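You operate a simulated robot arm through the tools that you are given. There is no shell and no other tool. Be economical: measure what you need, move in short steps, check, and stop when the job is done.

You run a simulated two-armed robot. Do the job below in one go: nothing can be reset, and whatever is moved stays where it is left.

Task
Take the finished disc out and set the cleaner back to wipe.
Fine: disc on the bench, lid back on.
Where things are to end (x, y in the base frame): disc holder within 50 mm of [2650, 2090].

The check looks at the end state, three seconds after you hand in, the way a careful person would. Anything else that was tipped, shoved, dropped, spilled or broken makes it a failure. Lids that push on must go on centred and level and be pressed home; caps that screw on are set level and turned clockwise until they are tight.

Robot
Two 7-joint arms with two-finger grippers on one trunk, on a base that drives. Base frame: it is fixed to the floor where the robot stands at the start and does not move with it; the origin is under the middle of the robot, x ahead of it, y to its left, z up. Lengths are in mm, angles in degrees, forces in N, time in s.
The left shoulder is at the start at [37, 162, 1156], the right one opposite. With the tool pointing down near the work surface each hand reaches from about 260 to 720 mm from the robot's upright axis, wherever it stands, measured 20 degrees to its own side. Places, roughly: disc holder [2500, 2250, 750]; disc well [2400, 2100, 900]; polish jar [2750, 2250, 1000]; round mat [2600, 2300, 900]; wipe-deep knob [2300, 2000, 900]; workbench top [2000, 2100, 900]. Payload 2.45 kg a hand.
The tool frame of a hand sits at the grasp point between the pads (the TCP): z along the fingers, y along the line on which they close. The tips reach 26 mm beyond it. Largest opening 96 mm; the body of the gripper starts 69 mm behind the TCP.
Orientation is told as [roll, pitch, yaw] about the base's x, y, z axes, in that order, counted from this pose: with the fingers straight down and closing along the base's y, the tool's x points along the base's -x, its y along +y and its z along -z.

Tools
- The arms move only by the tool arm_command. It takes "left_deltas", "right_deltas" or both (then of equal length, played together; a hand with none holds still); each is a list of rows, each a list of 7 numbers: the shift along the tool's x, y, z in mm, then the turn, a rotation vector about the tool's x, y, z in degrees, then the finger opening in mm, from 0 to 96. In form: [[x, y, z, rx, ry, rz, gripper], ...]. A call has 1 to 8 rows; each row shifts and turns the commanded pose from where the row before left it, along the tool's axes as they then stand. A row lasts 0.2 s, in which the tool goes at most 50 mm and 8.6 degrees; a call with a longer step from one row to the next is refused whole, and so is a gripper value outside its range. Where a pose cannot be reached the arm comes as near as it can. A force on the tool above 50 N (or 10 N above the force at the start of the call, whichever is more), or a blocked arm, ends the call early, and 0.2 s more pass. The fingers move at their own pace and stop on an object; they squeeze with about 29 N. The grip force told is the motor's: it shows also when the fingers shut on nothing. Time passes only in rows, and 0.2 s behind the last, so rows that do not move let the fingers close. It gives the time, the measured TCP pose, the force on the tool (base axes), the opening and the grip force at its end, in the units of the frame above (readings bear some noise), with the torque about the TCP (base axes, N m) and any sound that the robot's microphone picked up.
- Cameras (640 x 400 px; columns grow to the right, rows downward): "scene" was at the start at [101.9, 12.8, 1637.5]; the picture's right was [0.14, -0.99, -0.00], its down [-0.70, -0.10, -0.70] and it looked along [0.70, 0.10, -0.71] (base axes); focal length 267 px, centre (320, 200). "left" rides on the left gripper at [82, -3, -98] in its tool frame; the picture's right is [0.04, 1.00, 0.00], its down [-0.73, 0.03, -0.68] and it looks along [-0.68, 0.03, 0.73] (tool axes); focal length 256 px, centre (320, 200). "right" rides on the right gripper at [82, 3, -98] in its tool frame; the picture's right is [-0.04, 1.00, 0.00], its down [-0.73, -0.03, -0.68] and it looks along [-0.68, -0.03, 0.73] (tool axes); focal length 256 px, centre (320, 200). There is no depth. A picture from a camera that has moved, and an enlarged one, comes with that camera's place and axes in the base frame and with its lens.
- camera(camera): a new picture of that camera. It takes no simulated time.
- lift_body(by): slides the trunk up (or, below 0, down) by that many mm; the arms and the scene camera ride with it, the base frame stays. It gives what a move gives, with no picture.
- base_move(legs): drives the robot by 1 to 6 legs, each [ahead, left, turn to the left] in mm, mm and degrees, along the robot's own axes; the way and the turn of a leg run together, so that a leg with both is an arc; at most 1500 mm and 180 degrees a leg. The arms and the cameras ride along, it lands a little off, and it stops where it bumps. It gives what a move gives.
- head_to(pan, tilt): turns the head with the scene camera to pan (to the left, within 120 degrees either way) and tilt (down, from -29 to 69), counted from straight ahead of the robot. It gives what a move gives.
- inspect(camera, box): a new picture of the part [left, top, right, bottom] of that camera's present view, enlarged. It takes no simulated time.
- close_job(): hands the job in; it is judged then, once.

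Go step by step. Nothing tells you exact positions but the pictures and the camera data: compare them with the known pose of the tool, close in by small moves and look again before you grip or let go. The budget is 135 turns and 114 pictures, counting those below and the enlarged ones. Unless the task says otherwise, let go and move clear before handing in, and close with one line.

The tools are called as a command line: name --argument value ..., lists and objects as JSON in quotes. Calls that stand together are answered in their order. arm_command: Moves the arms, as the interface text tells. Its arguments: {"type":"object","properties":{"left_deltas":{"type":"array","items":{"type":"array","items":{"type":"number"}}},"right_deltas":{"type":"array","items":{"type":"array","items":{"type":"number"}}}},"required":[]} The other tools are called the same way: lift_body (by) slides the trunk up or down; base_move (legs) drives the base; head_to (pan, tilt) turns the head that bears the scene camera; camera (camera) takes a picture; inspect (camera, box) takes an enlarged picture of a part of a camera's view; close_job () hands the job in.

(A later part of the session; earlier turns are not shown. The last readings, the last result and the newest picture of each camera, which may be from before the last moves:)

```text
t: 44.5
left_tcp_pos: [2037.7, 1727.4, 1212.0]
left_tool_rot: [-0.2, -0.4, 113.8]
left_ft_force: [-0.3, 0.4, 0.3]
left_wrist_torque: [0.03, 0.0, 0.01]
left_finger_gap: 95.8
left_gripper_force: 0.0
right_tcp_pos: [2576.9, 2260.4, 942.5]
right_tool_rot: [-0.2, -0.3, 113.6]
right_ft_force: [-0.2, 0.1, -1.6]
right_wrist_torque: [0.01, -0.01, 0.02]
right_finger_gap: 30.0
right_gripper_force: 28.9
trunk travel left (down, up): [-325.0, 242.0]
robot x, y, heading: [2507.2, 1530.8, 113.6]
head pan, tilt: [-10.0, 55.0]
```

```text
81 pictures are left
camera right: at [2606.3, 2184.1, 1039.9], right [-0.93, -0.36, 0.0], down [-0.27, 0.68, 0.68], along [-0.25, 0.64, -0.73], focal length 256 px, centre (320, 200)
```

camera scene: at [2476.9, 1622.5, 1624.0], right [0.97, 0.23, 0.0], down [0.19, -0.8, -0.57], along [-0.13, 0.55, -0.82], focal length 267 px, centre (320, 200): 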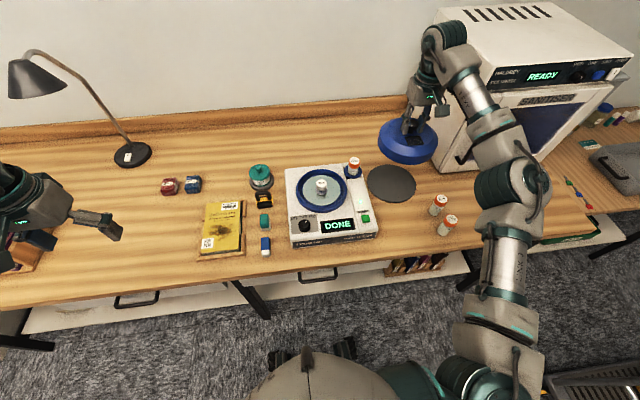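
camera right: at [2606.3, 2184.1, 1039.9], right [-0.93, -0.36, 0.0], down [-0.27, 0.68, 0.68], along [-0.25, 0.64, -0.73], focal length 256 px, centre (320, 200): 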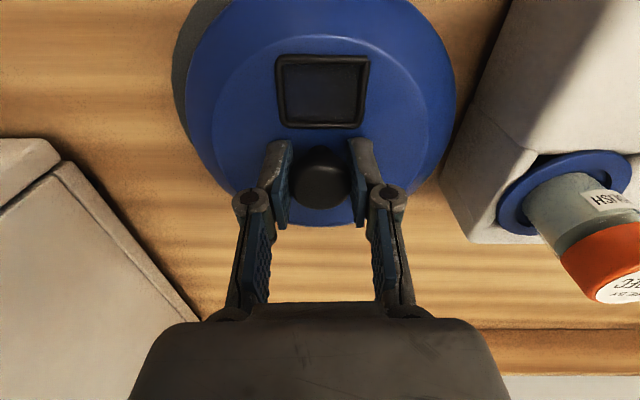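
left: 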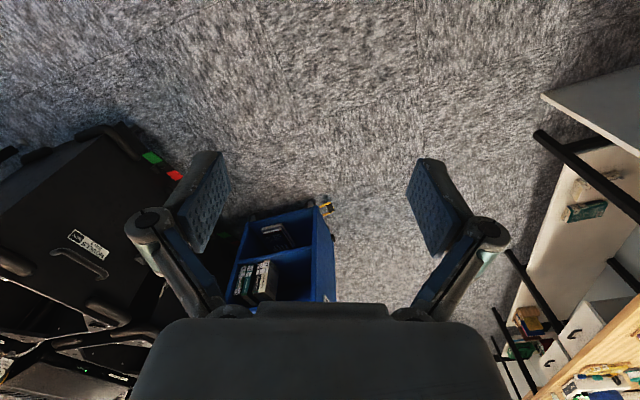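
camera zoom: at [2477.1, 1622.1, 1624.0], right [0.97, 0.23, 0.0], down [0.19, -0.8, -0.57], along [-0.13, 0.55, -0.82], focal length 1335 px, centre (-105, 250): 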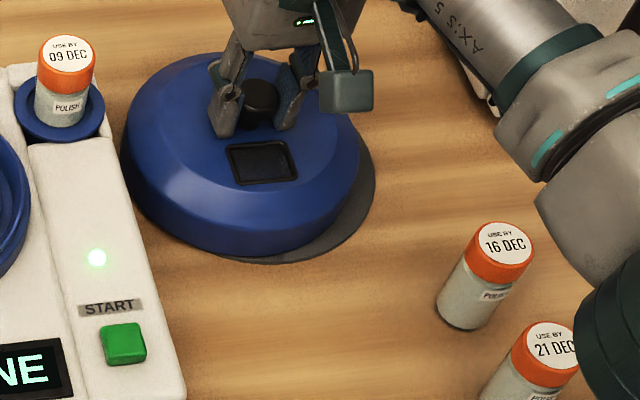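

Nearly over the mat; I shift 9 mm to the right and lower on in small steps.

arm_command --right_deltas '[[0, -9, 2, 0, 0, 0, 0], [0, 0, 3, 0, 0, 0, 0], [0, 0, 3, 0, 0, 0, 0], [0, 0, 0, 0, 0, 0, 0]]'

inspect --camera "scene" --box '[360, 150, 450, 230]'

```text
t: 45.5
left_tcp_pos: [2036.7, 1726.5, 1212.2]
left_tool_rot: [-0.2, -0.5, 113.7]
left_ft_force: [0.4, 0.3, 1.0]
left_wrist_torque: [0.0, -0.03, 0.0]
left_finger_gap: 95.9
left_gripper_force: 0.1
right_tcp_pos: [2586.5, 2263.9, 937.8]
right_tool_rot: [-0.1, -0.8, 113.5]
right_ft_force: [1.1, 9.2, 17.8]
right_wrist_torque: [-0.07, -0.04, 0.02]
right_finger_gap: 29.9
right_gripper_force: 29.6
trunk travel left (down, up): [-325.0, 242.0]
robot x, y, heading: [2505.9, 1527.0, 113.6]
head pan, tilt: [-10.0, 55.0]
```

```text
5.00 times, centred on (405, 190) of scene
camera zoom: at [2477.1, 1620.2, 1624.5], right [0.97, 0.23, 0.0], down [0.19, -0.8, -0.57], along [-0.13, 0.56, -0.82], focal length 1335 px, centre (-105, 250)
```

zoom: 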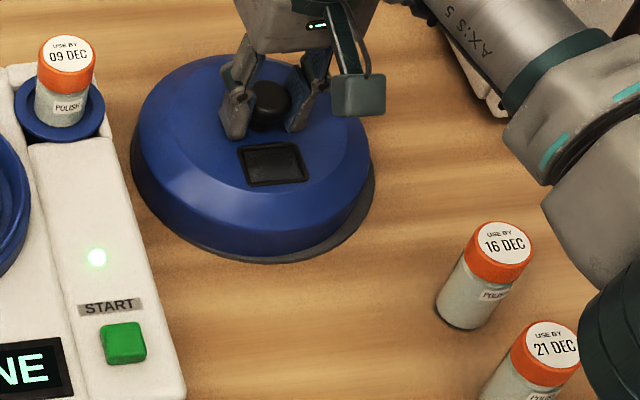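

Contact with the mat at TCP z about 938 (18 N push). I back off 2 mm, open the fingers and rise.

arm_command --right_deltas '[[0, 0, -2, 0, 0, 0, 0], [0, 0, 0, 0, 0, 0, 15], [0, 0, 0, 0, 0, 0, 40], [0, 0, 0, 0, 0, 0, 60], [0, 0, 0, 0, 0, 0, 60]]'

inspect --camera "scene" --box '[360, 150, 450, 230]'

```text
t: 46.7
left_tcp_pos: [2037.8, 1728.2, 1211.3]
left_tool_rot: [-0.2, -0.4, 113.6]
left_ft_force: [-0.8, -0.3, 0.2]
left_wrist_torque: [0.0, 0.02, -0.01]
left_finger_gap: 95.9
left_gripper_force: 0.1
right_tcp_pos: [2585.5, 2264.9, 938.3]
right_tool_rot: [-0.1, -0.4, 113.5]
right_ft_force: [-0.5, 0.4, 0.5]
right_wrist_torque: [-0.01, 0.01, 0.01]
right_finger_gap: 60.0
right_gripper_force: 0.1
trunk travel left (down, up): [-325.0, 242.0]
robot x, y, heading: [2505.2, 1531.6, 113.6]
head pan, tilt: [-10.0, 55.0]
```

```text
5.00 times, centred on (405, 190) of scene
camera zoom: at [2477.2, 1622.1, 1624.0], right [0.97, 0.23, 0.0], down [0.19, -0.8, -0.57], along [-0.13, 0.55, -0.82], focal length 1335 px, centre (-105, 250)
```

zoom: 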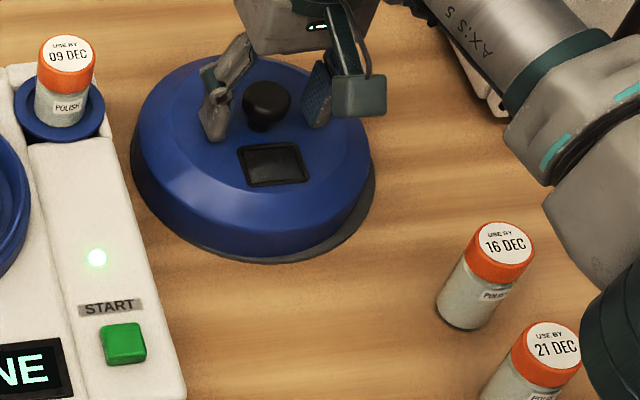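

Lid rests level on the mat, knob free. I rise and move over the disc holder's white knob (about [2366, 2116, 984]).

arm_command --right_deltas '[[0, 0, -30, 0, 0, 0, 60], [0, 0, -45, 0, 0, 0, 60], [0, 0, -45, 0, 0, 0, 60], [0, 0, -45, 0, 0, 0, 60], [0, 0, -25, 0, 0, 0, 60], [0, 0, 0, 0, 0, 0, 60]]'

arm_command --right_deltas '[[8, 43, 0, 0, 0, 0, 70], [8, 43, 0, 0, 0, 0, 70], [8, 43, 0, 0, 0, 0, 70], [8, 43, 0, 0, 0, 0, 70], [8, 43, 0, 0, 0, 0, 70], [9, 45, 0, 0, 0, 0, 70], [0, 0, 30, 0, 0, 0, 70], [0, 0, 0, 0, 0, 0, 70]]'

camera --camera "right"

inspect --camera "scene" --box '[280, 130, 370, 220]'

```text
t: 48.1
left_tcp_pos: [2036.3, 1728.2, 1211.3]
left_tool_rot: [-0.2, -0.4, 113.6]
left_ft_force: [0.1, 0.8, 0.4]
left_wrist_torque: [0.0, 0.03, 0.03]
left_finger_gap: 96.1
left_gripper_force: 0.1
right_tcp_pos: [2586.9, 2263.4, 1125.8]
right_tool_rot: [-0.1, -0.5, 113.5]
right_ft_force: [0.1, 0.1, 0.3]
right_wrist_torque: [-0.01, -0.01, 0.01]
right_finger_gap: 59.9
right_gripper_force: 0.1
trunk travel left (down, up): [-325.0, 242.0]
robot x, y, heading: [2504.5, 1531.3, 113.7]
head pan, tilt: [-10.0, 55.0]
```

```text
t: 49.9
left_tcp_pos: [2037.4, 1727.8, 1214.1]
left_tool_rot: [-0.1, -0.4, 113.7]
left_ft_force: [0.5, 0.2, 0.3]
left_wrist_torque: [-0.02, 0.0, 0.02]
left_finger_gap: 96.0
left_gripper_force: 0.0
right_tcp_pos: [2368.5, 2112.8, 1095.9]
right_tool_rot: [0.0, -0.4, 113.5]
right_ft_force: [-0.3, -0.3, -0.8]
right_wrist_torque: [-0.01, 0.01, 0.03]
right_finger_gap: 69.9
right_gripper_force: 0.2
trunk travel left (down, up): [-325.0, 242.0]
robot x, y, heading: [2505.2, 1533.1, 113.8]
head pan, tilt: [-10.0, 55.0]
```

```text
78 pictures are left
camera right: at [2397.1, 2035.5, 1192.8], right [-0.93, -0.36, 0.0], down [-0.27, 0.68, 0.68], along [-0.25, 0.64, -0.73], focal length 256 px, centre (320, 200)
```

right: 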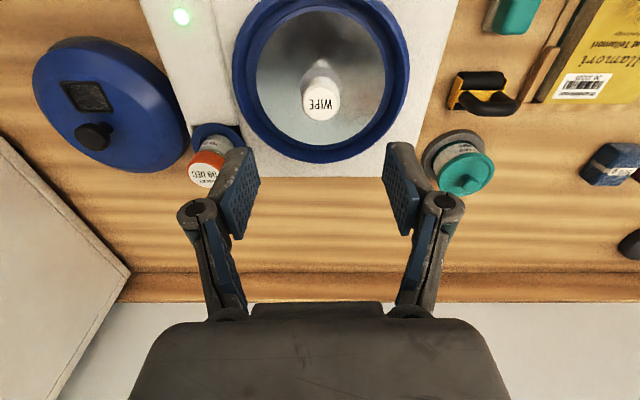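

```text
4.44 times, centred on (325, 175) of scene
camera zoom: at [2477.0, 1622.1, 1624.0], right [0.97, 0.23, 0.0], down [0.19, -0.8, -0.57], along [-0.13, 0.55, -0.82], focal length 1187 px, centre (298, 311)
```

zoom: 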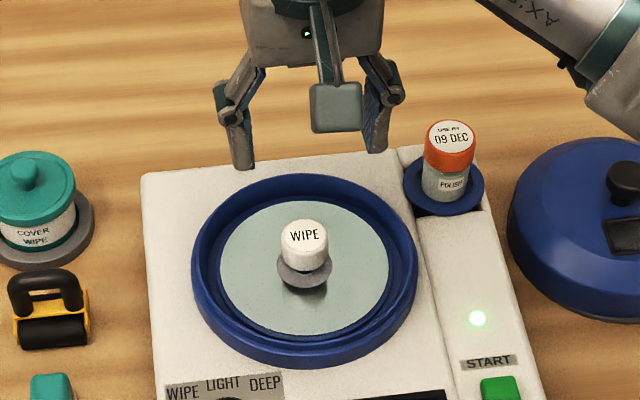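

Triangulated holder knob top: about [2364.5, 2117, 981]. I align and come down to just above it.

arm_command --right_deltas '[[-5, 2, 30, 0, 0, 0, 60], [0, 0, 30, 0, 0, 0, 60], [0, 0, 10, 0, 0, 0, 60], [0, 0, 0, 0, 0, 0, 60]]'

camera --camera "right"

inspect --camera "scene" --box '[290, 140, 360, 210]'

```text
t: 50.9
left_tcp_pos: [2037.6, 1727.7, 1212.2]
left_tool_rot: [-0.3, -0.4, 113.7]
left_ft_force: [-0.1, 0.3, -0.1]
left_wrist_torque: [-0.01, 0.01, 0.02]
left_finger_gap: 95.9
left_gripper_force: 0.1
right_tcp_pos: [2361.6, 2117.4, 1026.1]
right_tool_rot: [0.0, -0.3, 113.6]
right_ft_force: [-0.6, -0.5, 0.7]
right_wrist_torque: [0.01, 0.01, 0.03]
right_finger_gap: 59.8
right_gripper_force: 0.1
trunk travel left (down, up): [-325.0, 242.0]
robot x, y, heading: [2506.6, 1529.2, 113.8]
head pan, tilt: [-10.0, 55.0]
```

```text
76 pictures are left
camera right: at [2391.6, 2040.0, 1123.4], right [-0.93, -0.36, 0.0], down [-0.27, 0.68, 0.68], along [-0.25, 0.64, -0.73], focal length 256 px, centre (320, 200)
```

right: 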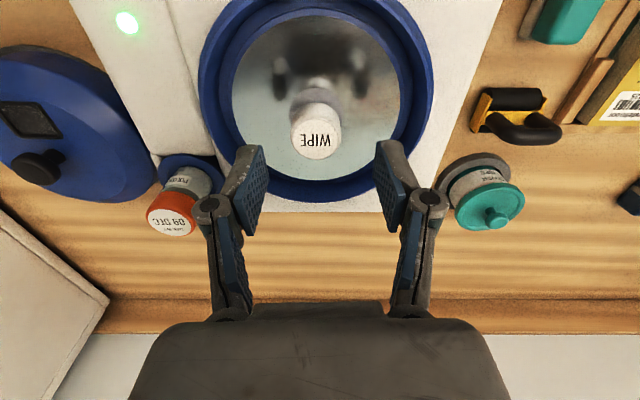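

```text
5.71 times, centred on (325, 175) of scene
camera zoom: at [2475.4, 1621.8, 1624.0], right [0.97, 0.23, 0.0], down [0.19, -0.8, -0.57], along [-0.13, 0.55, -0.82], focal length 1526 px, centre (291, 343)
```

zoom: 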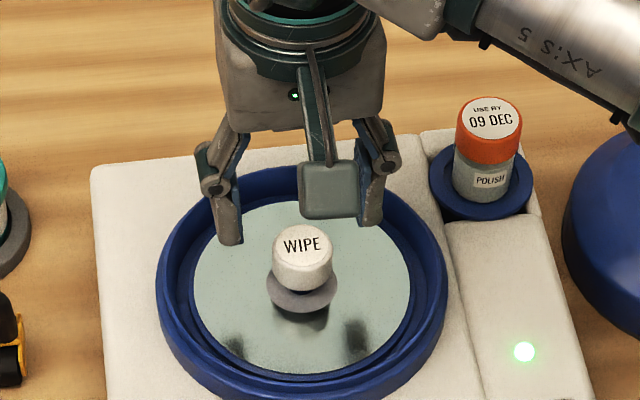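

The knob is about 2.5 mm to the right of centre; I correct and go down around it.

arm_command --right_deltas '[[1, -2.5, 15, 0, 0, 0, 60], [0, 0, 15, 0, 0, 0, 60], [0, 0, 10, 0, 0, 0, 60], [0, 0, 0, 0, 0, 0, 60]]'

camera --camera "right"

inspect --camera "scene" --box '[290, 140, 360, 210]'

```text
t: 51.9
left_tcp_pos: [2036.0, 1726.5, 1212.2]
left_tool_rot: [-0.2, -0.4, 113.8]
left_ft_force: [-0.2, -0.6, 0.0]
left_wrist_torque: [0.01, -0.02, 0.01]
left_finger_gap: 95.9
left_gripper_force: 0.1
right_tcp_pos: [2366.2, 2117.1, 986.1]
right_tool_rot: [-0.1, -0.3, 113.6]
right_ft_force: [0.2, 0.4, 0.6]
right_wrist_torque: [-0.02, 0.0, -0.02]
right_finger_gap: 60.1
right_gripper_force: 0.1
trunk travel left (down, up): [-325.0, 242.0]
robot x, y, heading: [2508.5, 1532.5, 113.5]
head pan, tilt: [-10.0, 55.0]
```

```text
74 pictures are left
camera right: at [2394.5, 2041.3, 1083.5], right [-0.93, -0.36, 0.0], down [-0.27, 0.68, 0.68], along [-0.25, 0.64, -0.73], focal length 256 px, centre (320, 200)
```

right: 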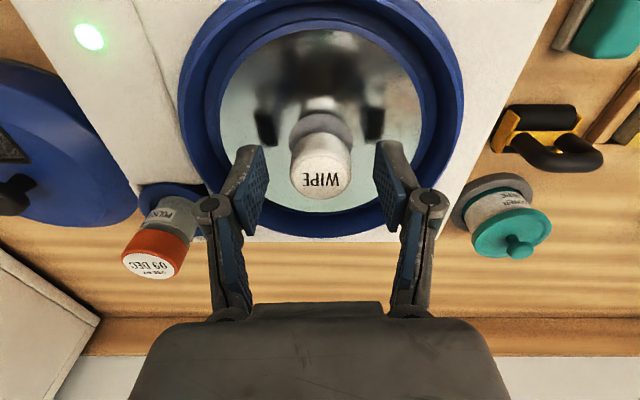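

```text
5.71 times, centred on (325, 175) of scene
camera zoom: at [2475.3, 1621.4, 1624.0], right [0.97, 0.23, 0.0], down [0.19, -0.8, -0.57], along [-0.13, 0.56, -0.82], focal length 1526 px, centre (291, 343)
```

zoom: 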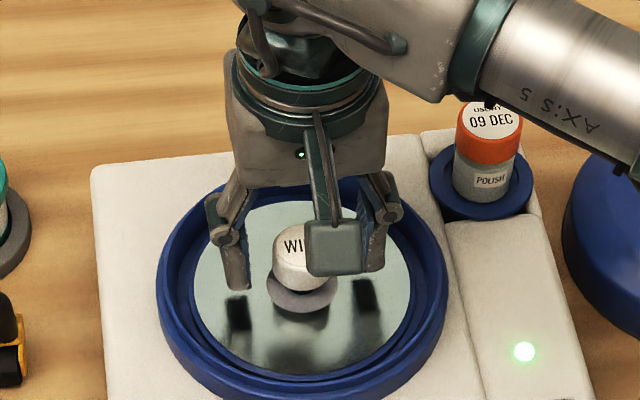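

Knob is centred between the pads with good overlap and clear of the disc. I close.

arm_command --right_deltas '[[0, 0, 0, 0, 0, 0, 40], [0, 0, 0, 0, 0, 0, 20], [0, 0, 0, 0, 0, 0, 10], [0, 0, 0, 0, 0, 0, 0]]'

arm_command --right_deltas '[[0, 0, -4, 0, 0, 0, 0], [0, 0, -4, 0, 0, 0, 0], [0, 0, -6, 0, 0, 0, 0], [0, 0, -10, 0, 0, 0, 0], [0, 0, 0, 0, 0, 0, 0]]'

inspect --camera "scene" --box '[290, 140, 360, 210]'

```text
t: 52.9
left_tcp_pos: [2035.5, 1727.8, 1213.0]
left_tool_rot: [-0.2, -0.4, 113.8]
left_ft_force: [-0.3, 0.0, 0.2]
left_wrist_torque: [0.01, 0.0, 0.0]
left_finger_gap: 96.0
left_gripper_force: 0.0
right_tcp_pos: [2365.5, 2117.7, 986.9]
right_tool_rot: [-0.2, -0.4, 113.6]
right_ft_force: [-0.7, 0.2, 0.6]
right_wrist_torque: [-0.03, 0.02, 0.05]
right_finger_gap: 32.1
right_gripper_force: 29.1
trunk travel left (down, up): [-325.0, 242.0]
robot x, y, heading: [2508.9, 1530.3, 113.7]
head pan, tilt: [-10.0, 55.0]
```

```text
t: 54.1
left_tcp_pos: [2036.6, 1728.9, 1212.2]
left_tool_rot: [-0.2, -0.4, 113.7]
left_ft_force: [-0.5, -0.2, -1.0]
left_wrist_torque: [-0.01, -0.02, -0.01]
left_finger_gap: 96.2
left_gripper_force: 0.1
right_tcp_pos: [2366.4, 2117.7, 1010.5]
right_tool_rot: [-0.1, -0.4, 113.6]
right_ft_force: [0.2, 0.2, -1.6]
right_wrist_torque: [0.02, 0.01, 0.02]
right_finger_gap: 31.5
right_gripper_force: 29.5
trunk travel left (down, up): [-325.0, 242.0]
robot x, y, heading: [2508.1, 1528.7, 113.5]
head pan, tilt: [-10.0, 55.0]
```

```text
5.71 times, centred on (325, 175) of scene
camera zoom: at [2475.1, 1621.8, 1624.0], right [0.97, 0.23, 0.0], down [0.19, -0.8, -0.57], along [-0.13, 0.55, -0.82], focal length 1526 px, centre (291, 343)
```

zoom: 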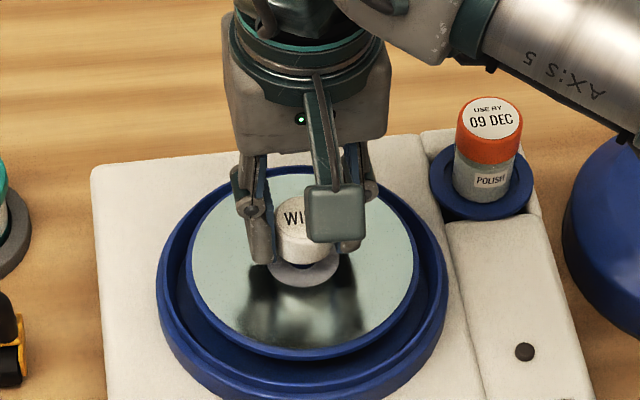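

The holder with the disc comes up freely, held level. I lift higher and carry it over the target [2650, 2088].

arm_command --right_deltas '[[0, 0, -30, 0, 0, 0, 0], [0, 0, -30, 0, 0, 0, 0], [0, 0, -30, 0, 0, 0, 0], [0, 0, -30, 0, 0, 0, 0], [0, 0, 0, 0, 0, 0, 0]]'

arm_command --right_deltas '[[20, -35, 0, 0, 0, 0, 0], [20, -36, 0, 0, 0, 0, 0], [20, -36, 0, 0, 0, 0, 0], [20, -36, 0, 0, 0, 0, 0], [20, -36, 0, 0, 0, 0, 0], [20, -35, 0, 0, 0, 0, 0], [20, -35, 0, 0, 0, 0, 0], [0, 0, 0, 0, 0, 0, 0]]'

camera --camera "scene"

camera --camera "right"

```text
t: 55.3
left_tcp_pos: [2036.8, 1727.8, 1213.4]
left_tool_rot: [-0.1, -0.5, 113.7]
left_ft_force: [-0.4, 0.3, 0.7]
left_wrist_torque: [-0.02, 0.0, 0.01]
left_finger_gap: 96.0
left_gripper_force: 0.0
right_tcp_pos: [2365.8, 2118.6, 1129.6]
right_tool_rot: [0.0, -0.4, 113.6]
right_ft_force: [-0.1, 0.1, -1.3]
right_wrist_torque: [0.01, 0.02, 0.01]
right_finger_gap: 31.7
right_gripper_force: 29.1
trunk travel left (down, up): [-325.0, 242.0]
robot x, y, heading: [2503.2, 1530.1, 113.5]
head pan, tilt: [-10.0, 55.0]
```

```text
t: 57.1
left_tcp_pos: [2038.4, 1730.3, 1212.0]
left_tool_rot: [-0.1, -0.4, 113.6]
left_ft_force: [-0.1, 1.3, 0.2]
left_wrist_torque: [0.01, -0.06, 0.04]
left_finger_gap: 96.0
left_gripper_force: 0.2
right_tcp_pos: [2653.1, 2089.5, 1129.6]
right_tool_rot: [0.0, -0.4, 113.7]
right_ft_force: [-1.1, -0.5, -1.2]
right_wrist_torque: [0.0, 0.02, -0.01]
right_finger_gap: 31.6
right_gripper_force: 29.2
trunk travel left (down, up): [-325.0, 242.0]
robot x, y, heading: [2509.3, 1534.5, 113.7]
head pan, tilt: [-10.0, 55.0]
```

```text
71 pictures are left
camera scene: at [2479.2, 1622.8, 1624.0], right [0.97, 0.23, 0.0], down [0.19, -0.8, -0.57], along [-0.13, 0.55, -0.82], focal length 267 px, centre (320, 200)
```

scene: 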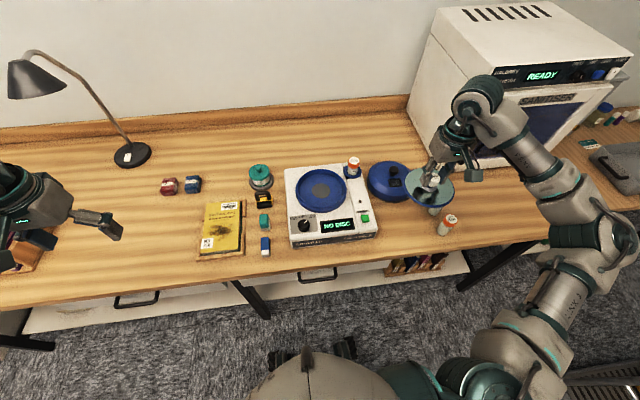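

```text
70 pictures are left
camera right: at [2681.9, 2013.5, 1225.9], right [-0.93, -0.36, 0.0], down [-0.27, 0.68, 0.68], along [-0.25, 0.64, -0.73], focal length 256 px, centre (320, 200)
```

right: 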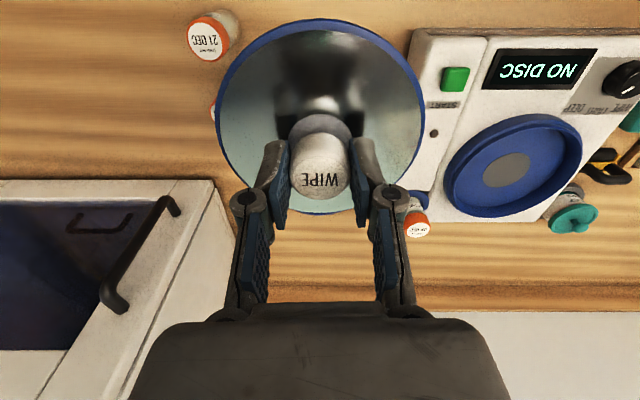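

The display reads NO DISC. The hand is over the target with ~30 mm clearance to jars and cleaner; I lower most of the way.

arm_command --right_deltas '[[-1, 2, 40, 0, 0, 0, 0], [0, 0, 40, 0, 0, 0, 0], [0, 0, 40, 0, 0, 0, 0], [0, 0, 30, 0, 0, 0, 0], [0, 0, 15, 0, 0, 0, 0], [0, 0, 0, 0, 0, 0, 0]]'

inspect --camera "scene" --box '[360, 150, 480, 260]'

camera --camera "right"

```text
t: 58.5
left_tcp_pos: [2037.3, 1727.7, 1213.7]
left_tool_rot: [0.0, -0.3, 113.7]
left_ft_force: [0.5, -0.3, -0.5]
left_wrist_torque: [0.0, 0.02, -0.01]
left_finger_gap: 95.9
left_gripper_force: 0.0
right_tcp_pos: [2647.4, 2091.4, 963.1]
right_tool_rot: [0.1, -0.4, 113.6]
right_ft_force: [0.3, 0.3, -0.9]
right_wrist_torque: [-0.03, -0.04, -0.01]
right_finger_gap: 31.6
right_gripper_force: 29.1
trunk travel left (down, up): [-325.0, 242.0]
robot x, y, heading: [2506.7, 1532.8, 113.7]
head pan, tilt: [-10.0, 55.0]
```

```text
3.64 times, centred on (420, 205) of scene
camera zoom: at [2478.5, 1621.5, 1624.1], right [0.97, 0.23, 0.0], down [0.19, -0.8, -0.57], along [-0.13, 0.56, -0.82], focal length 971 px, centre (-44, 182)
```

zoom: 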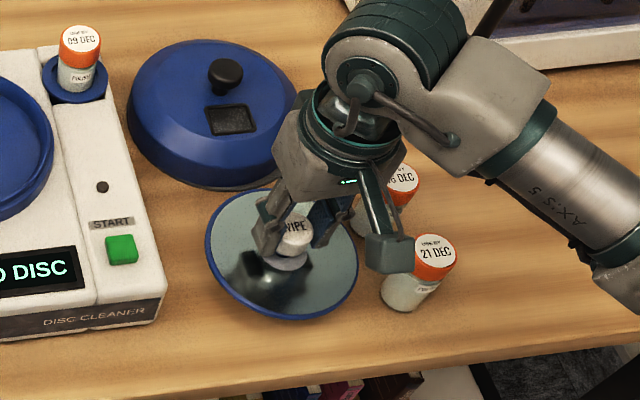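

```text
68 pictures are left
camera right: at [2677.4, 2013.9, 1061.1], right [-0.93, -0.36, 0.0], down [-0.26, 0.68, 0.68], along [-0.25, 0.64, -0.73], focal length 256 px, centre (320, 200)
```

right: 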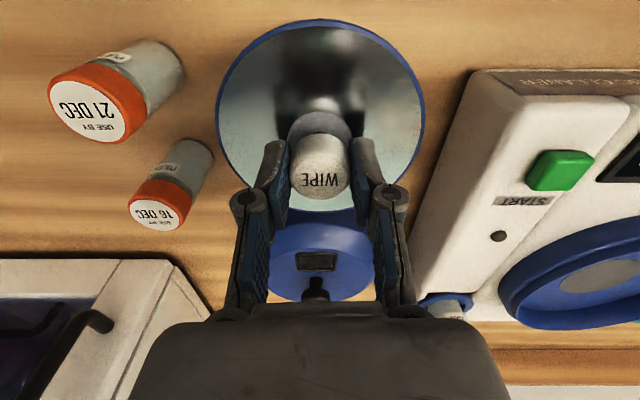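

Clear of everything. I lower slowly toward contact.

arm_command --right_deltas '[[0, 0, 8, 0, 0, 0, 0], [0, 0, 6, 0, 0, 0, 0], [0, 0, 5, 0, 0, 0, 0], [0, 0, 5, 0, 0, 0, 0], [0, 0, 0, 0, 0, 0, 0]]'

inspect --camera "scene" --box '[360, 170, 460, 250]'

```text
t: 59.7
left_tcp_pos: [2036.4, 1727.6, 1213.3]
left_tool_rot: [0.0, -0.4, 113.7]
left_ft_force: [0.3, -0.6, 0.3]
left_wrist_torque: [-0.01, 0.01, 0.0]
left_finger_gap: 96.1
left_gripper_force: 0.1
right_tcp_pos: [2648.8, 2090.6, 940.5]
right_tool_rot: [0.0, -0.4, 113.6]
right_ft_force: [-0.4, 0.2, -0.5]
right_wrist_torque: [0.05, 0.02, 0.04]
right_finger_gap: 31.6
right_gripper_force: 28.6
trunk travel left (down, up): [-325.0, 242.0]
robot x, y, heading: [2506.5, 1533.5, 113.5]
head pan, tilt: [-10.0, 55.0]
```

```text
5.00 times, centred on (410, 210) of scene
camera zoom: at [2478.3, 1621.4, 1624.1], right [0.97, 0.23, 0.0], down [0.19, -0.8, -0.57], along [-0.13, 0.56, -0.82], focal length 1335 px, centre (-130, 150)
```

zoom: 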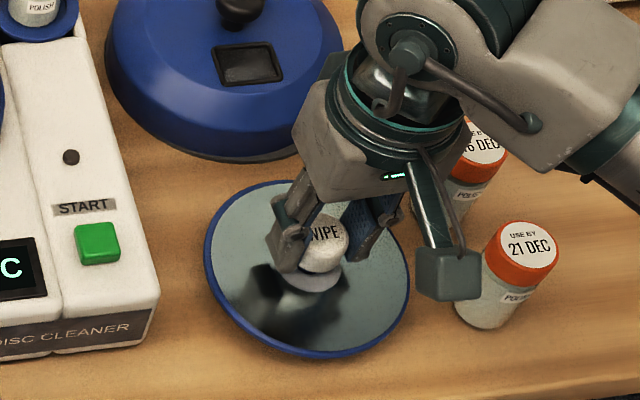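

arm_command --right_deltas '[[0, 0, 4, 0, 0, 0, 0], [0, 0, 4, 0, 0, 0, 0], [0, 0, 4, 0, 0, 0, 0], [0, 0, 0, 0, 0, 0, 0]]'

inspect --camera "scene" --box '[360, 170, 460, 250]'

```text
t: 60.7
left_tcp_pos: [2038.1, 1728.4, 1213.0]
left_tool_rot: [-0.1, -0.4, 113.7]
left_ft_force: [-0.3, 0.0, -0.3]
left_wrist_torque: [0.01, 0.01, -0.03]
left_finger_gap: 96.2
left_gripper_force: 0.1
right_tcp_pos: [2647.6, 2090.3, 927.1]
right_tool_rot: [0.0, -0.4, 113.6]
right_ft_force: [0.3, 0.0, -0.9]
right_wrist_torque: [0.0, 0.0, -0.01]
right_finger_gap: 31.7
right_gripper_force: 28.6
trunk travel left (down, up): [-325.0, 242.0]
robot x, y, heading: [2504.9, 1531.2, 113.6]
head pan, tilt: [-10.0, 55.0]
```

```text
5.00 times, centred on (410, 210) of scene
camera zoom: at [2478.3, 1621.5, 1624.1], right [0.97, 0.23, 0.0], down [0.19, -0.8, -0.57], along [-0.13, 0.56, -0.82], focal length 1335 px, centre (-130, 150)
```

zoom: 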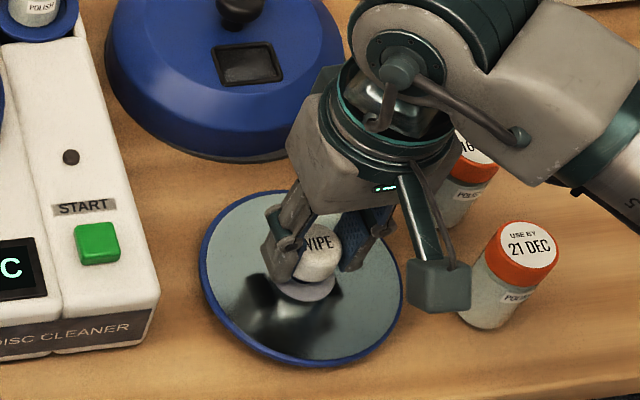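

Still no contact; I continue downward in 4 mm steps.

arm_command --right_deltas '[[0, 0, 3, 0, 0, 0, 0], [0, 0, 3, 0, 0, 0, 0], [0, 0, 3, 0, 0, 0, 0], [0, 0, 0, 0, 0, 0, 0]]'

```text
t: 61.7
left_tcp_pos: [2038.5, 1728.7, 1213.1]
left_tool_rot: [-0.1, -0.4, 113.8]
left_ft_force: [-0.6, 0.3, 0.7]
left_wrist_torque: [-0.02, 0.01, 0.0]
left_finger_gap: 96.1
left_gripper_force: 0.1
right_tcp_pos: [2649.2, 2089.6, 919.9]
right_tool_rot: [-0.2, -0.4, 113.6]
right_ft_force: [-0.3, 0.3, -1.0]
right_wrist_torque: [-0.03, 0.0, -0.05]
right_finger_gap: 31.8
right_gripper_force: 28.8
trunk travel left (down, up): [-325.0, 242.0]
robot x, y, heading: [2509.1, 1526.1, 113.5]
head pan, tilt: [-10.0, 55.0]
```

arm_command --right_deltas '[[0, 0, 3, 0, 0, 0, 0], [0, 0, 3, 0, 0, 0, 0], [0, 0, 2, 0, 0, 0, 0], [0, 0, 0, 0, 0, 0, 0]]'

inspect --camera "scene" --box '[360, 170, 460, 250]'

```text
t: 62.7
left_tcp_pos: [2037.4, 1727.8, 1213.3]
left_tool_rot: [-0.1, -0.5, 113.7]
left_ft_force: [0.5, 0.3, 0.9]
left_wrist_torque: [0.0, 0.0, 0.01]
left_finger_gap: 96.1
left_gripper_force: 0.0
right_tcp_pos: [2647.7, 2090.7, 910.7]
right_tool_rot: [-0.2, -0.3, 113.6]
right_ft_force: [-0.7, -0.5, -0.6]
right_wrist_torque: [0.02, -0.01, -0.01]
right_finger_gap: 32.0
right_gripper_force: 29.0
trunk travel left (down, up): [-325.0, 242.0]
robot x, y, heading: [2504.4, 1530.5, 113.6]
head pan, tilt: [-10.0, 55.0]
```

```text
5.00 times, centred on (410, 210) of scene
camera zoom: at [2478.3, 1621.5, 1624.1], right [0.97, 0.23, 0.0], down [0.19, -0.8, -0.57], along [-0.13, 0.56, -0.82], focal length 1335 px, centre (-130, 150)
```

zoom: 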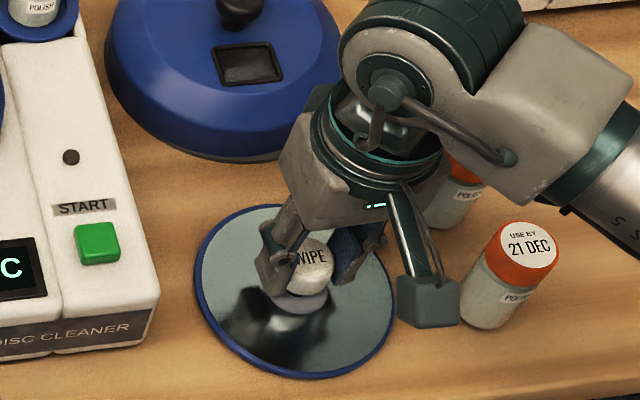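

arm_command --right_deltas '[[0, 0, 2, 0, 0, 0, 0], [0, 0, 2, 0, 0, 0, 0], [0, 0, 2, 0, 0, 0, 0], [0, 0, 0, 0, 0, 0, 0]]'

```text
t: 63.7
left_tcp_pos: [2036.8, 1728.0, 1213.6]
left_tool_rot: [-0.1, -0.5, 113.8]
left_ft_force: [-0.1, -0.1, -0.6]
left_wrist_torque: [0.03, 0.01, -0.04]
left_finger_gap: 96.2
left_gripper_force: 0.0
right_tcp_pos: [2648.0, 2089.7, 906.4]
right_tool_rot: [-0.1, -0.6, 113.5]
right_ft_force: [2.5, 2.6, 10.3]
right_wrist_torque: [-0.23, -0.26, 0.08]
right_finger_gap: 31.8
right_gripper_force: 28.7
trunk travel left (down, up): [-325.0, 242.0]
robot x, y, heading: [2505.3, 1533.1, 113.5]
head pan, tilt: [-10.0, 55.0]
```

Contact: 10 N at TCP z 906. I look at the seat before releasing.

inspect --camera "scene" --box '[370, 180, 450, 250]'

camera --camera "right"

```text
5.71 times, centred on (410, 215) of scene
camera zoom: at [2478.5, 1619.9, 1624.4], right [0.97, 0.23, 0.0], down [0.19, -0.8, -0.57], along [-0.13, 0.56, -0.82], focal length 1526 px, centre (-194, 114)
```

zoom: 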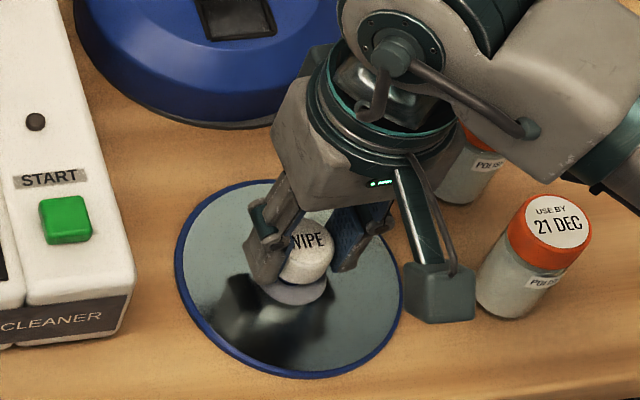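

```text
63 pictures are left
camera right: at [2677.4, 2013.3, 1003.5], right [-0.93, -0.36, 0.0], down [-0.26, 0.68, 0.69], along [-0.25, 0.64, -0.73], focal length 256 px, centre (320, 200)
```

right: 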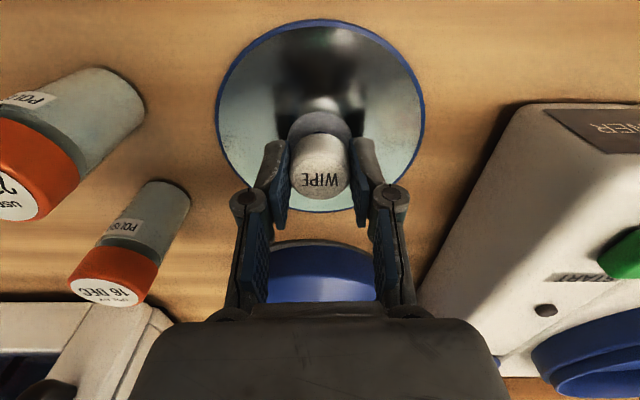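

The holder sits flat on the bench. I ease off, open and rise.

arm_command --right_deltas '[[0, 0, -1, 0, 0, 0, 0], [0, 0, 0, 0, 0, 0, 20], [0, 0, 0, 0, 0, 0, 40], [0, 0, 0, 0, 0, 0, 56], [0, 0, 0, 0, 0, 0, 56], [0, 0, -20, 0, 0, 0, 56], [0, 0, -40, 0, 0, 0, 56], [0, 0, -40, 0, 0, 0, 56]]'

arm_command --right_deltas '[[0, 0, -45, 0, 0, 0, 56], [0, 0, -45, 0, 0, 0, 56], [0, 0, -30, 0, 0, 0, 56], [0, 0, 0, 0, 0, 0, 56]]'

inspect --camera "scene" --box '[350, 150, 470, 250]'

```text
t: 65.5
left_tcp_pos: [2036.7, 1727.3, 1212.8]
left_tool_rot: [-0.2, -0.4, 113.7]
left_ft_force: [-0.3, 0.1, -0.4]
left_wrist_torque: [0.03, 0.04, 0.0]
left_finger_gap: 95.9
left_gripper_force: 0.0
right_tcp_pos: [2647.2, 2088.8, 1008.1]
right_tool_rot: [-0.1, -0.4, 113.6]
right_ft_force: [0.6, 0.0, 0.9]
right_wrist_torque: [0.0, -0.01, -0.03]
right_finger_gap: 56.2
right_gripper_force: 0.0
trunk travel left (down, up): [-325.0, 242.0]
robot x, y, heading: [2500.6, 1530.0, 113.5]
head pan, tilt: [-10.0, 55.0]
```

```text
t: 66.5
left_tcp_pos: [2037.4, 1728.3, 1212.0]
left_tool_rot: [-0.2, -0.4, 113.7]
left_ft_force: [0.6, 0.5, 0.1]
left_wrist_torque: [0.01, -0.01, 0.01]
left_finger_gap: 95.9
left_gripper_force: 0.1
right_tcp_pos: [2648.4, 2087.4, 1124.8]
right_tool_rot: [0.0, -0.5, 113.7]
right_ft_force: [-0.4, -0.4, 0.2]
right_wrist_torque: [0.02, 0.02, 0.01]
right_finger_gap: 55.7
right_gripper_force: 0.1
trunk travel left (down, up): [-325.0, 242.0]
robot x, y, heading: [2506.2, 1530.9, 113.6]
head pan, tilt: [-10.0, 55.0]
```

```text
4.00 times, centred on (410, 200) of scene
camera zoom: at [2477.8, 1621.6, 1624.0], right [0.97, 0.23, 0.0], down [0.19, -0.8, -0.57], along [-0.13, 0.55, -0.82], focal length 1068 px, centre (-40, 200)
```

zoom: 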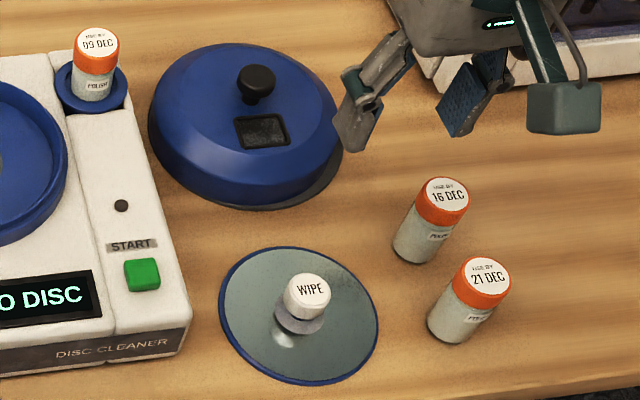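

The disc holder stands at about [2648, 2089] on the bench. Next I return over the lid on the mat to pick it up again.

arm_command --right_deltas '[[-37, -2, 0, 0, 0, 0, 60], [-37, -3, 0, 0, 0, 0, 60], [-37, -3, 0, 0, 0, 0, 60], [-37, -3, 0, 0, 0, 0, 60], [-38, -2, 0, 0, 0, 0, 60], [0, 0, 45, 0, 0, 0, 60], [0, 0, 45, 0, 0, 0, 60], [0, 0, 30, 0, 0, 0, 60]]'

arm_command --right_deltas '[[0, 0, 15, 0, 0, 0, 60], [0, 0, 0, 0, 0, 0, 60]]'

camera --camera "right"

inspect --camera "scene" --box '[360, 140, 440, 220]'

```text
t: 68.3
left_tcp_pos: [2039.0, 1728.8, 1213.7]
left_tool_rot: [-0.1, -0.4, 113.7]
left_ft_force: [0.3, 0.9, 0.5]
left_wrist_torque: [0.01, 0.02, 0.02]
left_finger_gap: 96.0
left_gripper_force: 0.0
right_tcp_pos: [2587.1, 2267.4, 1006.1]
right_tool_rot: [-0.1, -0.4, 113.6]
right_ft_force: [0.2, 0.5, 0.6]
right_wrist_torque: [0.02, 0.06, -0.01]
right_finger_gap: 60.0
right_gripper_force: 0.0
trunk travel left (down, up): [-325.0, 242.0]
robot x, y, heading: [2507.4, 1535.4, 113.9]
head pan, tilt: [-10.0, 55.0]
```

```text
t: 68.9
left_tcp_pos: [2036.0, 1728.3, 1213.1]
left_tool_rot: [-0.3, -0.4, 113.7]
left_ft_force: [-0.1, -0.1, -0.2]
left_wrist_torque: [-0.01, 0.02, -0.01]
left_finger_gap: 95.9
left_gripper_force: 0.0
right_tcp_pos: [2584.5, 2266.4, 990.9]
right_tool_rot: [-0.1, -0.3, 113.6]
right_ft_force: [-0.2, -0.2, 0.2]
right_wrist_torque: [-0.04, 0.01, 0.03]
right_finger_gap: 59.8
right_gripper_force: 0.1
trunk travel left (down, up): [-325.0, 242.0]
robot x, y, heading: [2506.9, 1531.0, 113.5]
head pan, tilt: [-10.0, 55.0]
```

```text
61 pictures are left
camera right: at [2615.1, 2190.0, 1088.2], right [-0.93, -0.36, 0.0], down [-0.27, 0.68, 0.68], along [-0.25, 0.64, -0.73], focal length 256 px, centre (320, 200)
```

right: 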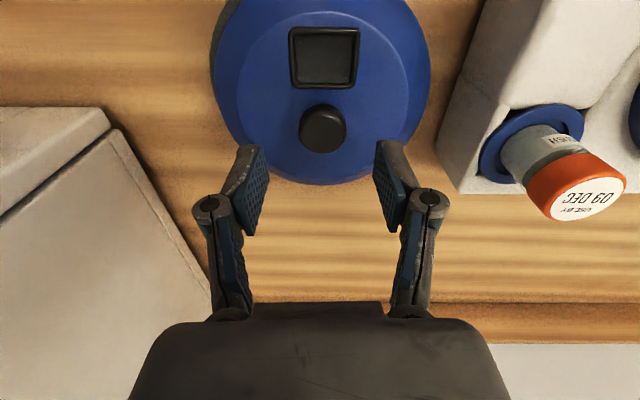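

```text
5.00 times, centred on (400, 180) of scene
camera zoom: at [2476.4, 1622.0, 1624.0], right [0.97, 0.23, 0.0], down [0.19, -0.8, -0.57], along [-0.13, 0.55, -0.82], focal length 1335 px, centre (-80, 300)
```

zoom: 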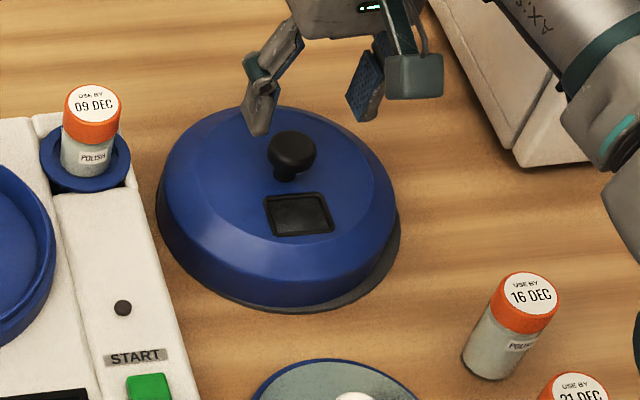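

The knob is in line, 2 mm to the left of the middle. I correct, go down to grasp height 938 and close.

arm_command --right_deltas '[[0, 1.5, 20, 0, 0, 0, 60], [0, 0, 20, 0, 0, 0, 60], [0, 0, 12, 0, 0, 0, 60], [0, 0, 0, 0, 0, 0, 60]]'

camera --camera "right"

```text
t: 69.9
left_tcp_pos: [2037.9, 1727.0, 1213.5]
left_tool_rot: [-0.2, -0.5, 113.8]
left_ft_force: [-0.3, -0.6, 0.9]
left_wrist_torque: [-0.03, -0.02, 0.01]
left_finger_gap: 96.1
left_gripper_force: 0.1
right_tcp_pos: [2584.4, 2266.0, 939.7]
right_tool_rot: [-0.1, -0.4, 113.6]
right_ft_force: [0.1, 0.2, -0.1]
right_wrist_torque: [0.01, 0.02, -0.05]
right_finger_gap: 60.1
right_gripper_force: 0.1
trunk travel left (down, up): [-325.0, 242.0]
robot x, y, heading: [2502.2, 1532.2, 113.9]
head pan, tilt: [-10.0, 55.0]
```

```text
59 pictures are left
camera right: at [2613.8, 2188.6, 1037.4], right [-0.93, -0.36, 0.0], down [-0.27, 0.68, 0.68], along [-0.25, 0.64, -0.73], focal length 256 px, centre (320, 200)
```

right: 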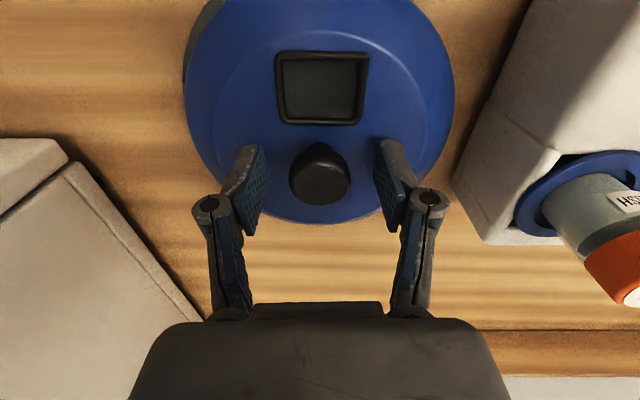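

Grasp picture matches the first one within 2 mm; I nudge 1.5 mm, close and lift.

arm_command --right_deltas '[[1.5, 0, 0, 0, 0, 0, 50], [0, 0, 0, 0, 0, 0, 20], [0, 0, 0, 0, 0, 0, 10], [0, 0, 0, 0, 0, 0, 0], [0, 0, -10, 0, 0, 0, 0], [0, 0, -20, 0, 0, 0, 0], [0, 0, 0, 0, 0, 0, 0]]'

camera --camera "right"

```text
t: 71.5
left_tcp_pos: [2036.1, 1727.8, 1212.4]
left_tool_rot: [-0.2, -0.4, 113.6]
left_ft_force: [-0.4, 0.1, -0.6]
left_wrist_torque: [-0.04, 0.01, 0.04]
left_finger_gap: 96.0
left_gripper_force: 0.1
right_tcp_pos: [2584.9, 2263.4, 970.7]
right_tool_rot: [-0.1, -0.4, 113.6]
right_ft_force: [-0.7, -0.1, -1.1]
right_wrist_torque: [-0.02, 0.03, 0.0]
right_finger_gap: 30.2
right_gripper_force: 29.1
trunk travel left (down, up): [-325.0, 242.0]
robot x, y, heading: [2506.4, 1528.8, 113.8]
head pan, tilt: [-10.0, 55.0]
```

```text
58 pictures are left
camera right: at [2613.8, 2186.9, 1067.6], right [-0.93, -0.36, 0.0], down [-0.27, 0.68, 0.68], along [-0.25, 0.64, -0.73], focal length 256 px, centre (320, 200)
```

right: 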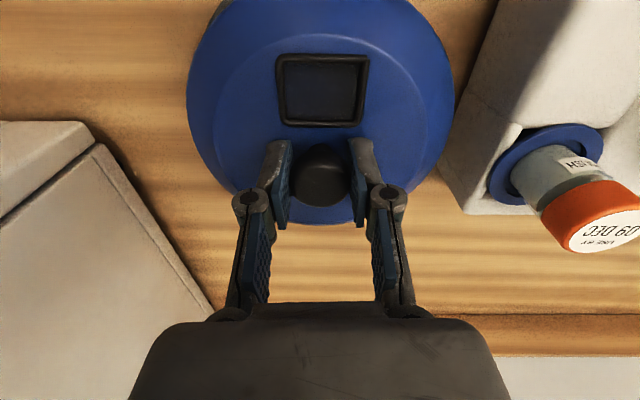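

The grasp matches the original picture. I lift above the jar and carry the lid back over the cleaner.

arm_command --right_deltas '[[0, 0, -40, 0, 0, 0, 0], [0, 0, -45, 0, 0, 0, 0], [0, 0, -45, 0, 0, 0, 0], [0, 0, -45, 0, 0, 0, 0], [0, 0, 0, 0, 0, 0, 0]]'

arm_command --right_deltas '[[8, 43, 0, 0, 0, 0, 0], [8, 43, 0, 0, 0, 0, 0], [8, 43, 0, 0, 0, 0, 0], [8, 43, 0, 0, 0, 0, 0], [8, 43, 0, 0, 0, 0, 0], [7.5, 45.6, 0, 0, 0, 0, 0], [0, 0, 0, 0, 0, 0, 0], [0, 0, 0, 0, 0, 0, 0]]'

camera --camera "scene"

```text
t: 72.7
left_tcp_pos: [2036.0, 1728.7, 1211.7]
left_tool_rot: [-0.2, -0.4, 113.7]
left_ft_force: [0.0, -0.4, -0.3]
left_wrist_torque: [-0.03, 0.02, 0.01]
left_finger_gap: 96.1
left_gripper_force: 0.1
right_tcp_pos: [2584.0, 2263.6, 1132.6]
right_tool_rot: [-0.1, -0.3, 113.6]
right_ft_force: [-0.8, -0.1, -0.8]
right_wrist_torque: [-0.02, 0.01, 0.01]
right_finger_gap: 30.2
right_gripper_force: 28.8
right hand out of reach, approached as far as the arm can: row 4
trunk travel left (down, up): [-325.0, 242.0]
robot x, y, heading: [2503.4, 1528.7, 113.7]
head pan, tilt: [-10.0, 55.0]
```

```text
t: 74.5
left_tcp_pos: [2038.7, 1728.8, 1212.5]
left_tool_rot: [-0.1, -0.5, 113.6]
left_ft_force: [-0.4, 0.6, -0.8]
left_wrist_torque: [0.0, 0.03, 0.0]
left_finger_gap: 96.0
left_gripper_force: 0.0
right_tcp_pos: [2365.0, 2117.4, 1130.6]
right_tool_rot: [0.1, -0.3, 113.5]
right_ft_force: [-0.2, -0.1, -0.7]
right_wrist_torque: [0.0, 0.03, -0.01]
right_finger_gap: 29.8
right_gripper_force: 28.8
trunk travel left (down, up): [-325.0, 242.0]
robot x, y, heading: [2505.3, 1531.5, 113.9]
head pan, tilt: [-10.0, 55.0]
```

```text
57 pictures are left
camera scene: at [2476.3, 1622.2, 1624.0], right [0.97, 0.23, 0.0], down [0.19, -0.8, -0.57], along [-0.13, 0.55, -0.82], focal length 267 px, centre (320, 200)
```

scene: 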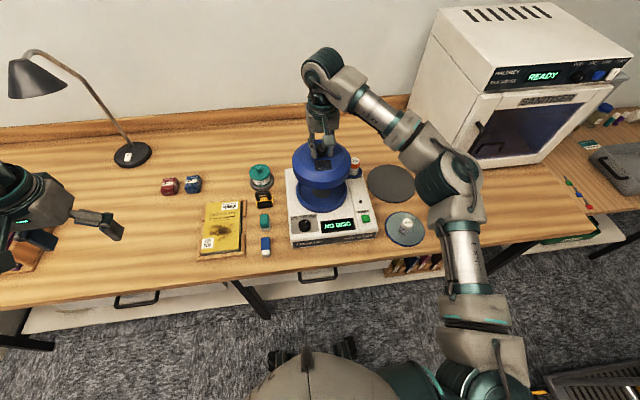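

The lid is above the ring. I lower to about 25 mm above the seat and compare with the picture taken at lift-off.

arm_command --right_deltas '[[0, 0, 30, 0, 0, 0, 0], [0, 0, 30, 0, 0, 0, 0], [0, 0, 17, 0, 0, 0, 0], [0, 0, 0, 0, 0, 0, 0]]'

inspect --camera "scene" --box '[280, 130, 370, 220]'

```text
t: 75.5
left_tcp_pos: [2036.7, 1727.9, 1213.0]
left_tool_rot: [-0.3, -0.4, 113.7]
left_ft_force: [0.0, -0.1, 0.0]
left_wrist_torque: [0.02, 0.03, 0.01]
left_finger_gap: 95.7
left_gripper_force: 0.1
right_tcp_pos: [2363.7, 2114.1, 1056.3]
right_tool_rot: [-0.1, -0.4, 113.5]
right_ft_force: [-0.2, 1.0, -0.8]
right_wrist_torque: [-0.01, -0.01, -0.03]
right_finger_gap: 29.8
right_gripper_force: 29.3
trunk travel left (down, up): [-325.0, 242.0]
robot x, y, heading: [2506.7, 1529.2, 113.7]
head pan, tilt: [-10.0, 55.0]
```

```text
4.44 times, centred on (325, 175) of scene
camera zoom: at [2474.9, 1621.6, 1624.0], right [0.97, 0.23, 0.0], down [0.19, -0.8, -0.57], along [-0.13, 0.55, -0.82], focal length 1187 px, centre (298, 311)
```

zoom: 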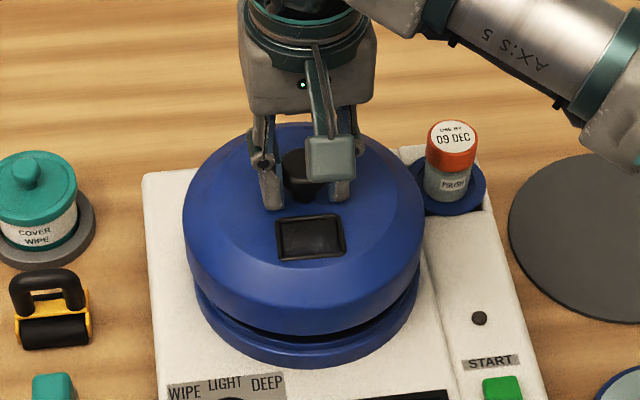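

It matches the lift-off picture, about 1 mm left. I correct by 1 mm and lower slowly onto the ring.

arm_command --right_deltas '[[0.3, -1.2, 8, 0, 0, 0, 0], [0, 0, 8, 0, 0, 0, 0], [0, 0, 5, 0, 0, 0, 0], [0, 0, 0, 0, 0, 0, 0]]'

inspect --camera "scene" --box '[280, 130, 370, 220]'

```text
t: 76.5
left_tcp_pos: [2037.4, 1727.7, 1211.8]
left_tool_rot: [-0.2, -0.4, 113.7]
left_ft_force: [-1.1, -0.2, -0.5]
left_wrist_torque: [0.0, -0.01, 0.01]
left_finger_gap: 96.0
left_gripper_force: 0.1
right_tcp_pos: [2366.3, 2115.1, 1034.8]
right_tool_rot: [-0.1, -0.4, 113.5]
right_ft_force: [0.3, -0.2, -1.4]
right_wrist_torque: [0.0, -0.02, 0.02]
right_finger_gap: 29.9
right_gripper_force: 29.2
trunk travel left (down, up): [-325.0, 242.0]
robot x, y, heading: [2504.6, 1530.9, 113.8]
head pan, tilt: [-10.0, 55.0]
```

```text
4.44 times, centred on (325, 175) of scene
camera zoom: at [2475.1, 1621.7, 1624.0], right [0.97, 0.23, 0.0], down [0.19, -0.8, -0.57], along [-0.13, 0.55, -0.82], focal length 1187 px, centre (298, 311)
```

zoom: 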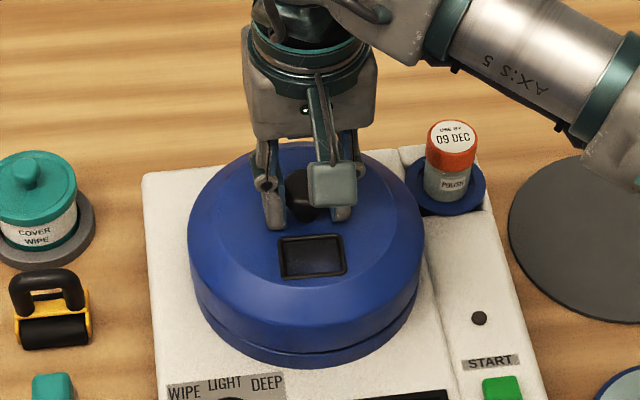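

Nearly seated and centred. I lower the last millimetres and press.

arm_command --right_deltas '[[0, 0, 3, 0, 0, 0, 0], [0, 0, 2, 0, 0, 0, 0], [0, 0, 2, 0, 0, 0, 0], [0, 0, 0, 0, 0, 0, 0]]'

```text
t: 77.5
left_tcp_pos: [2037.4, 1727.6, 1212.2]
left_tool_rot: [-0.2, -0.5, 113.7]
left_ft_force: [-0.6, -0.8, -0.1]
left_wrist_torque: [0.01, -0.01, 0.01]
left_finger_gap: 96.0
left_gripper_force: 0.0
right_tcp_pos: [2364.8, 2114.6, 1029.4]
right_tool_rot: [-0.1, -0.4, 113.7]
right_ft_force: [-0.6, 0.4, -0.6]
right_wrist_torque: [0.04, 0.04, -0.02]
right_finger_gap: 30.4
right_gripper_force: 29.0
trunk travel left (down, up): [-325.0, 242.0]
robot x, y, heading: [2508.8, 1528.9, 113.8]
head pan, tilt: [-10.0, 55.0]
```

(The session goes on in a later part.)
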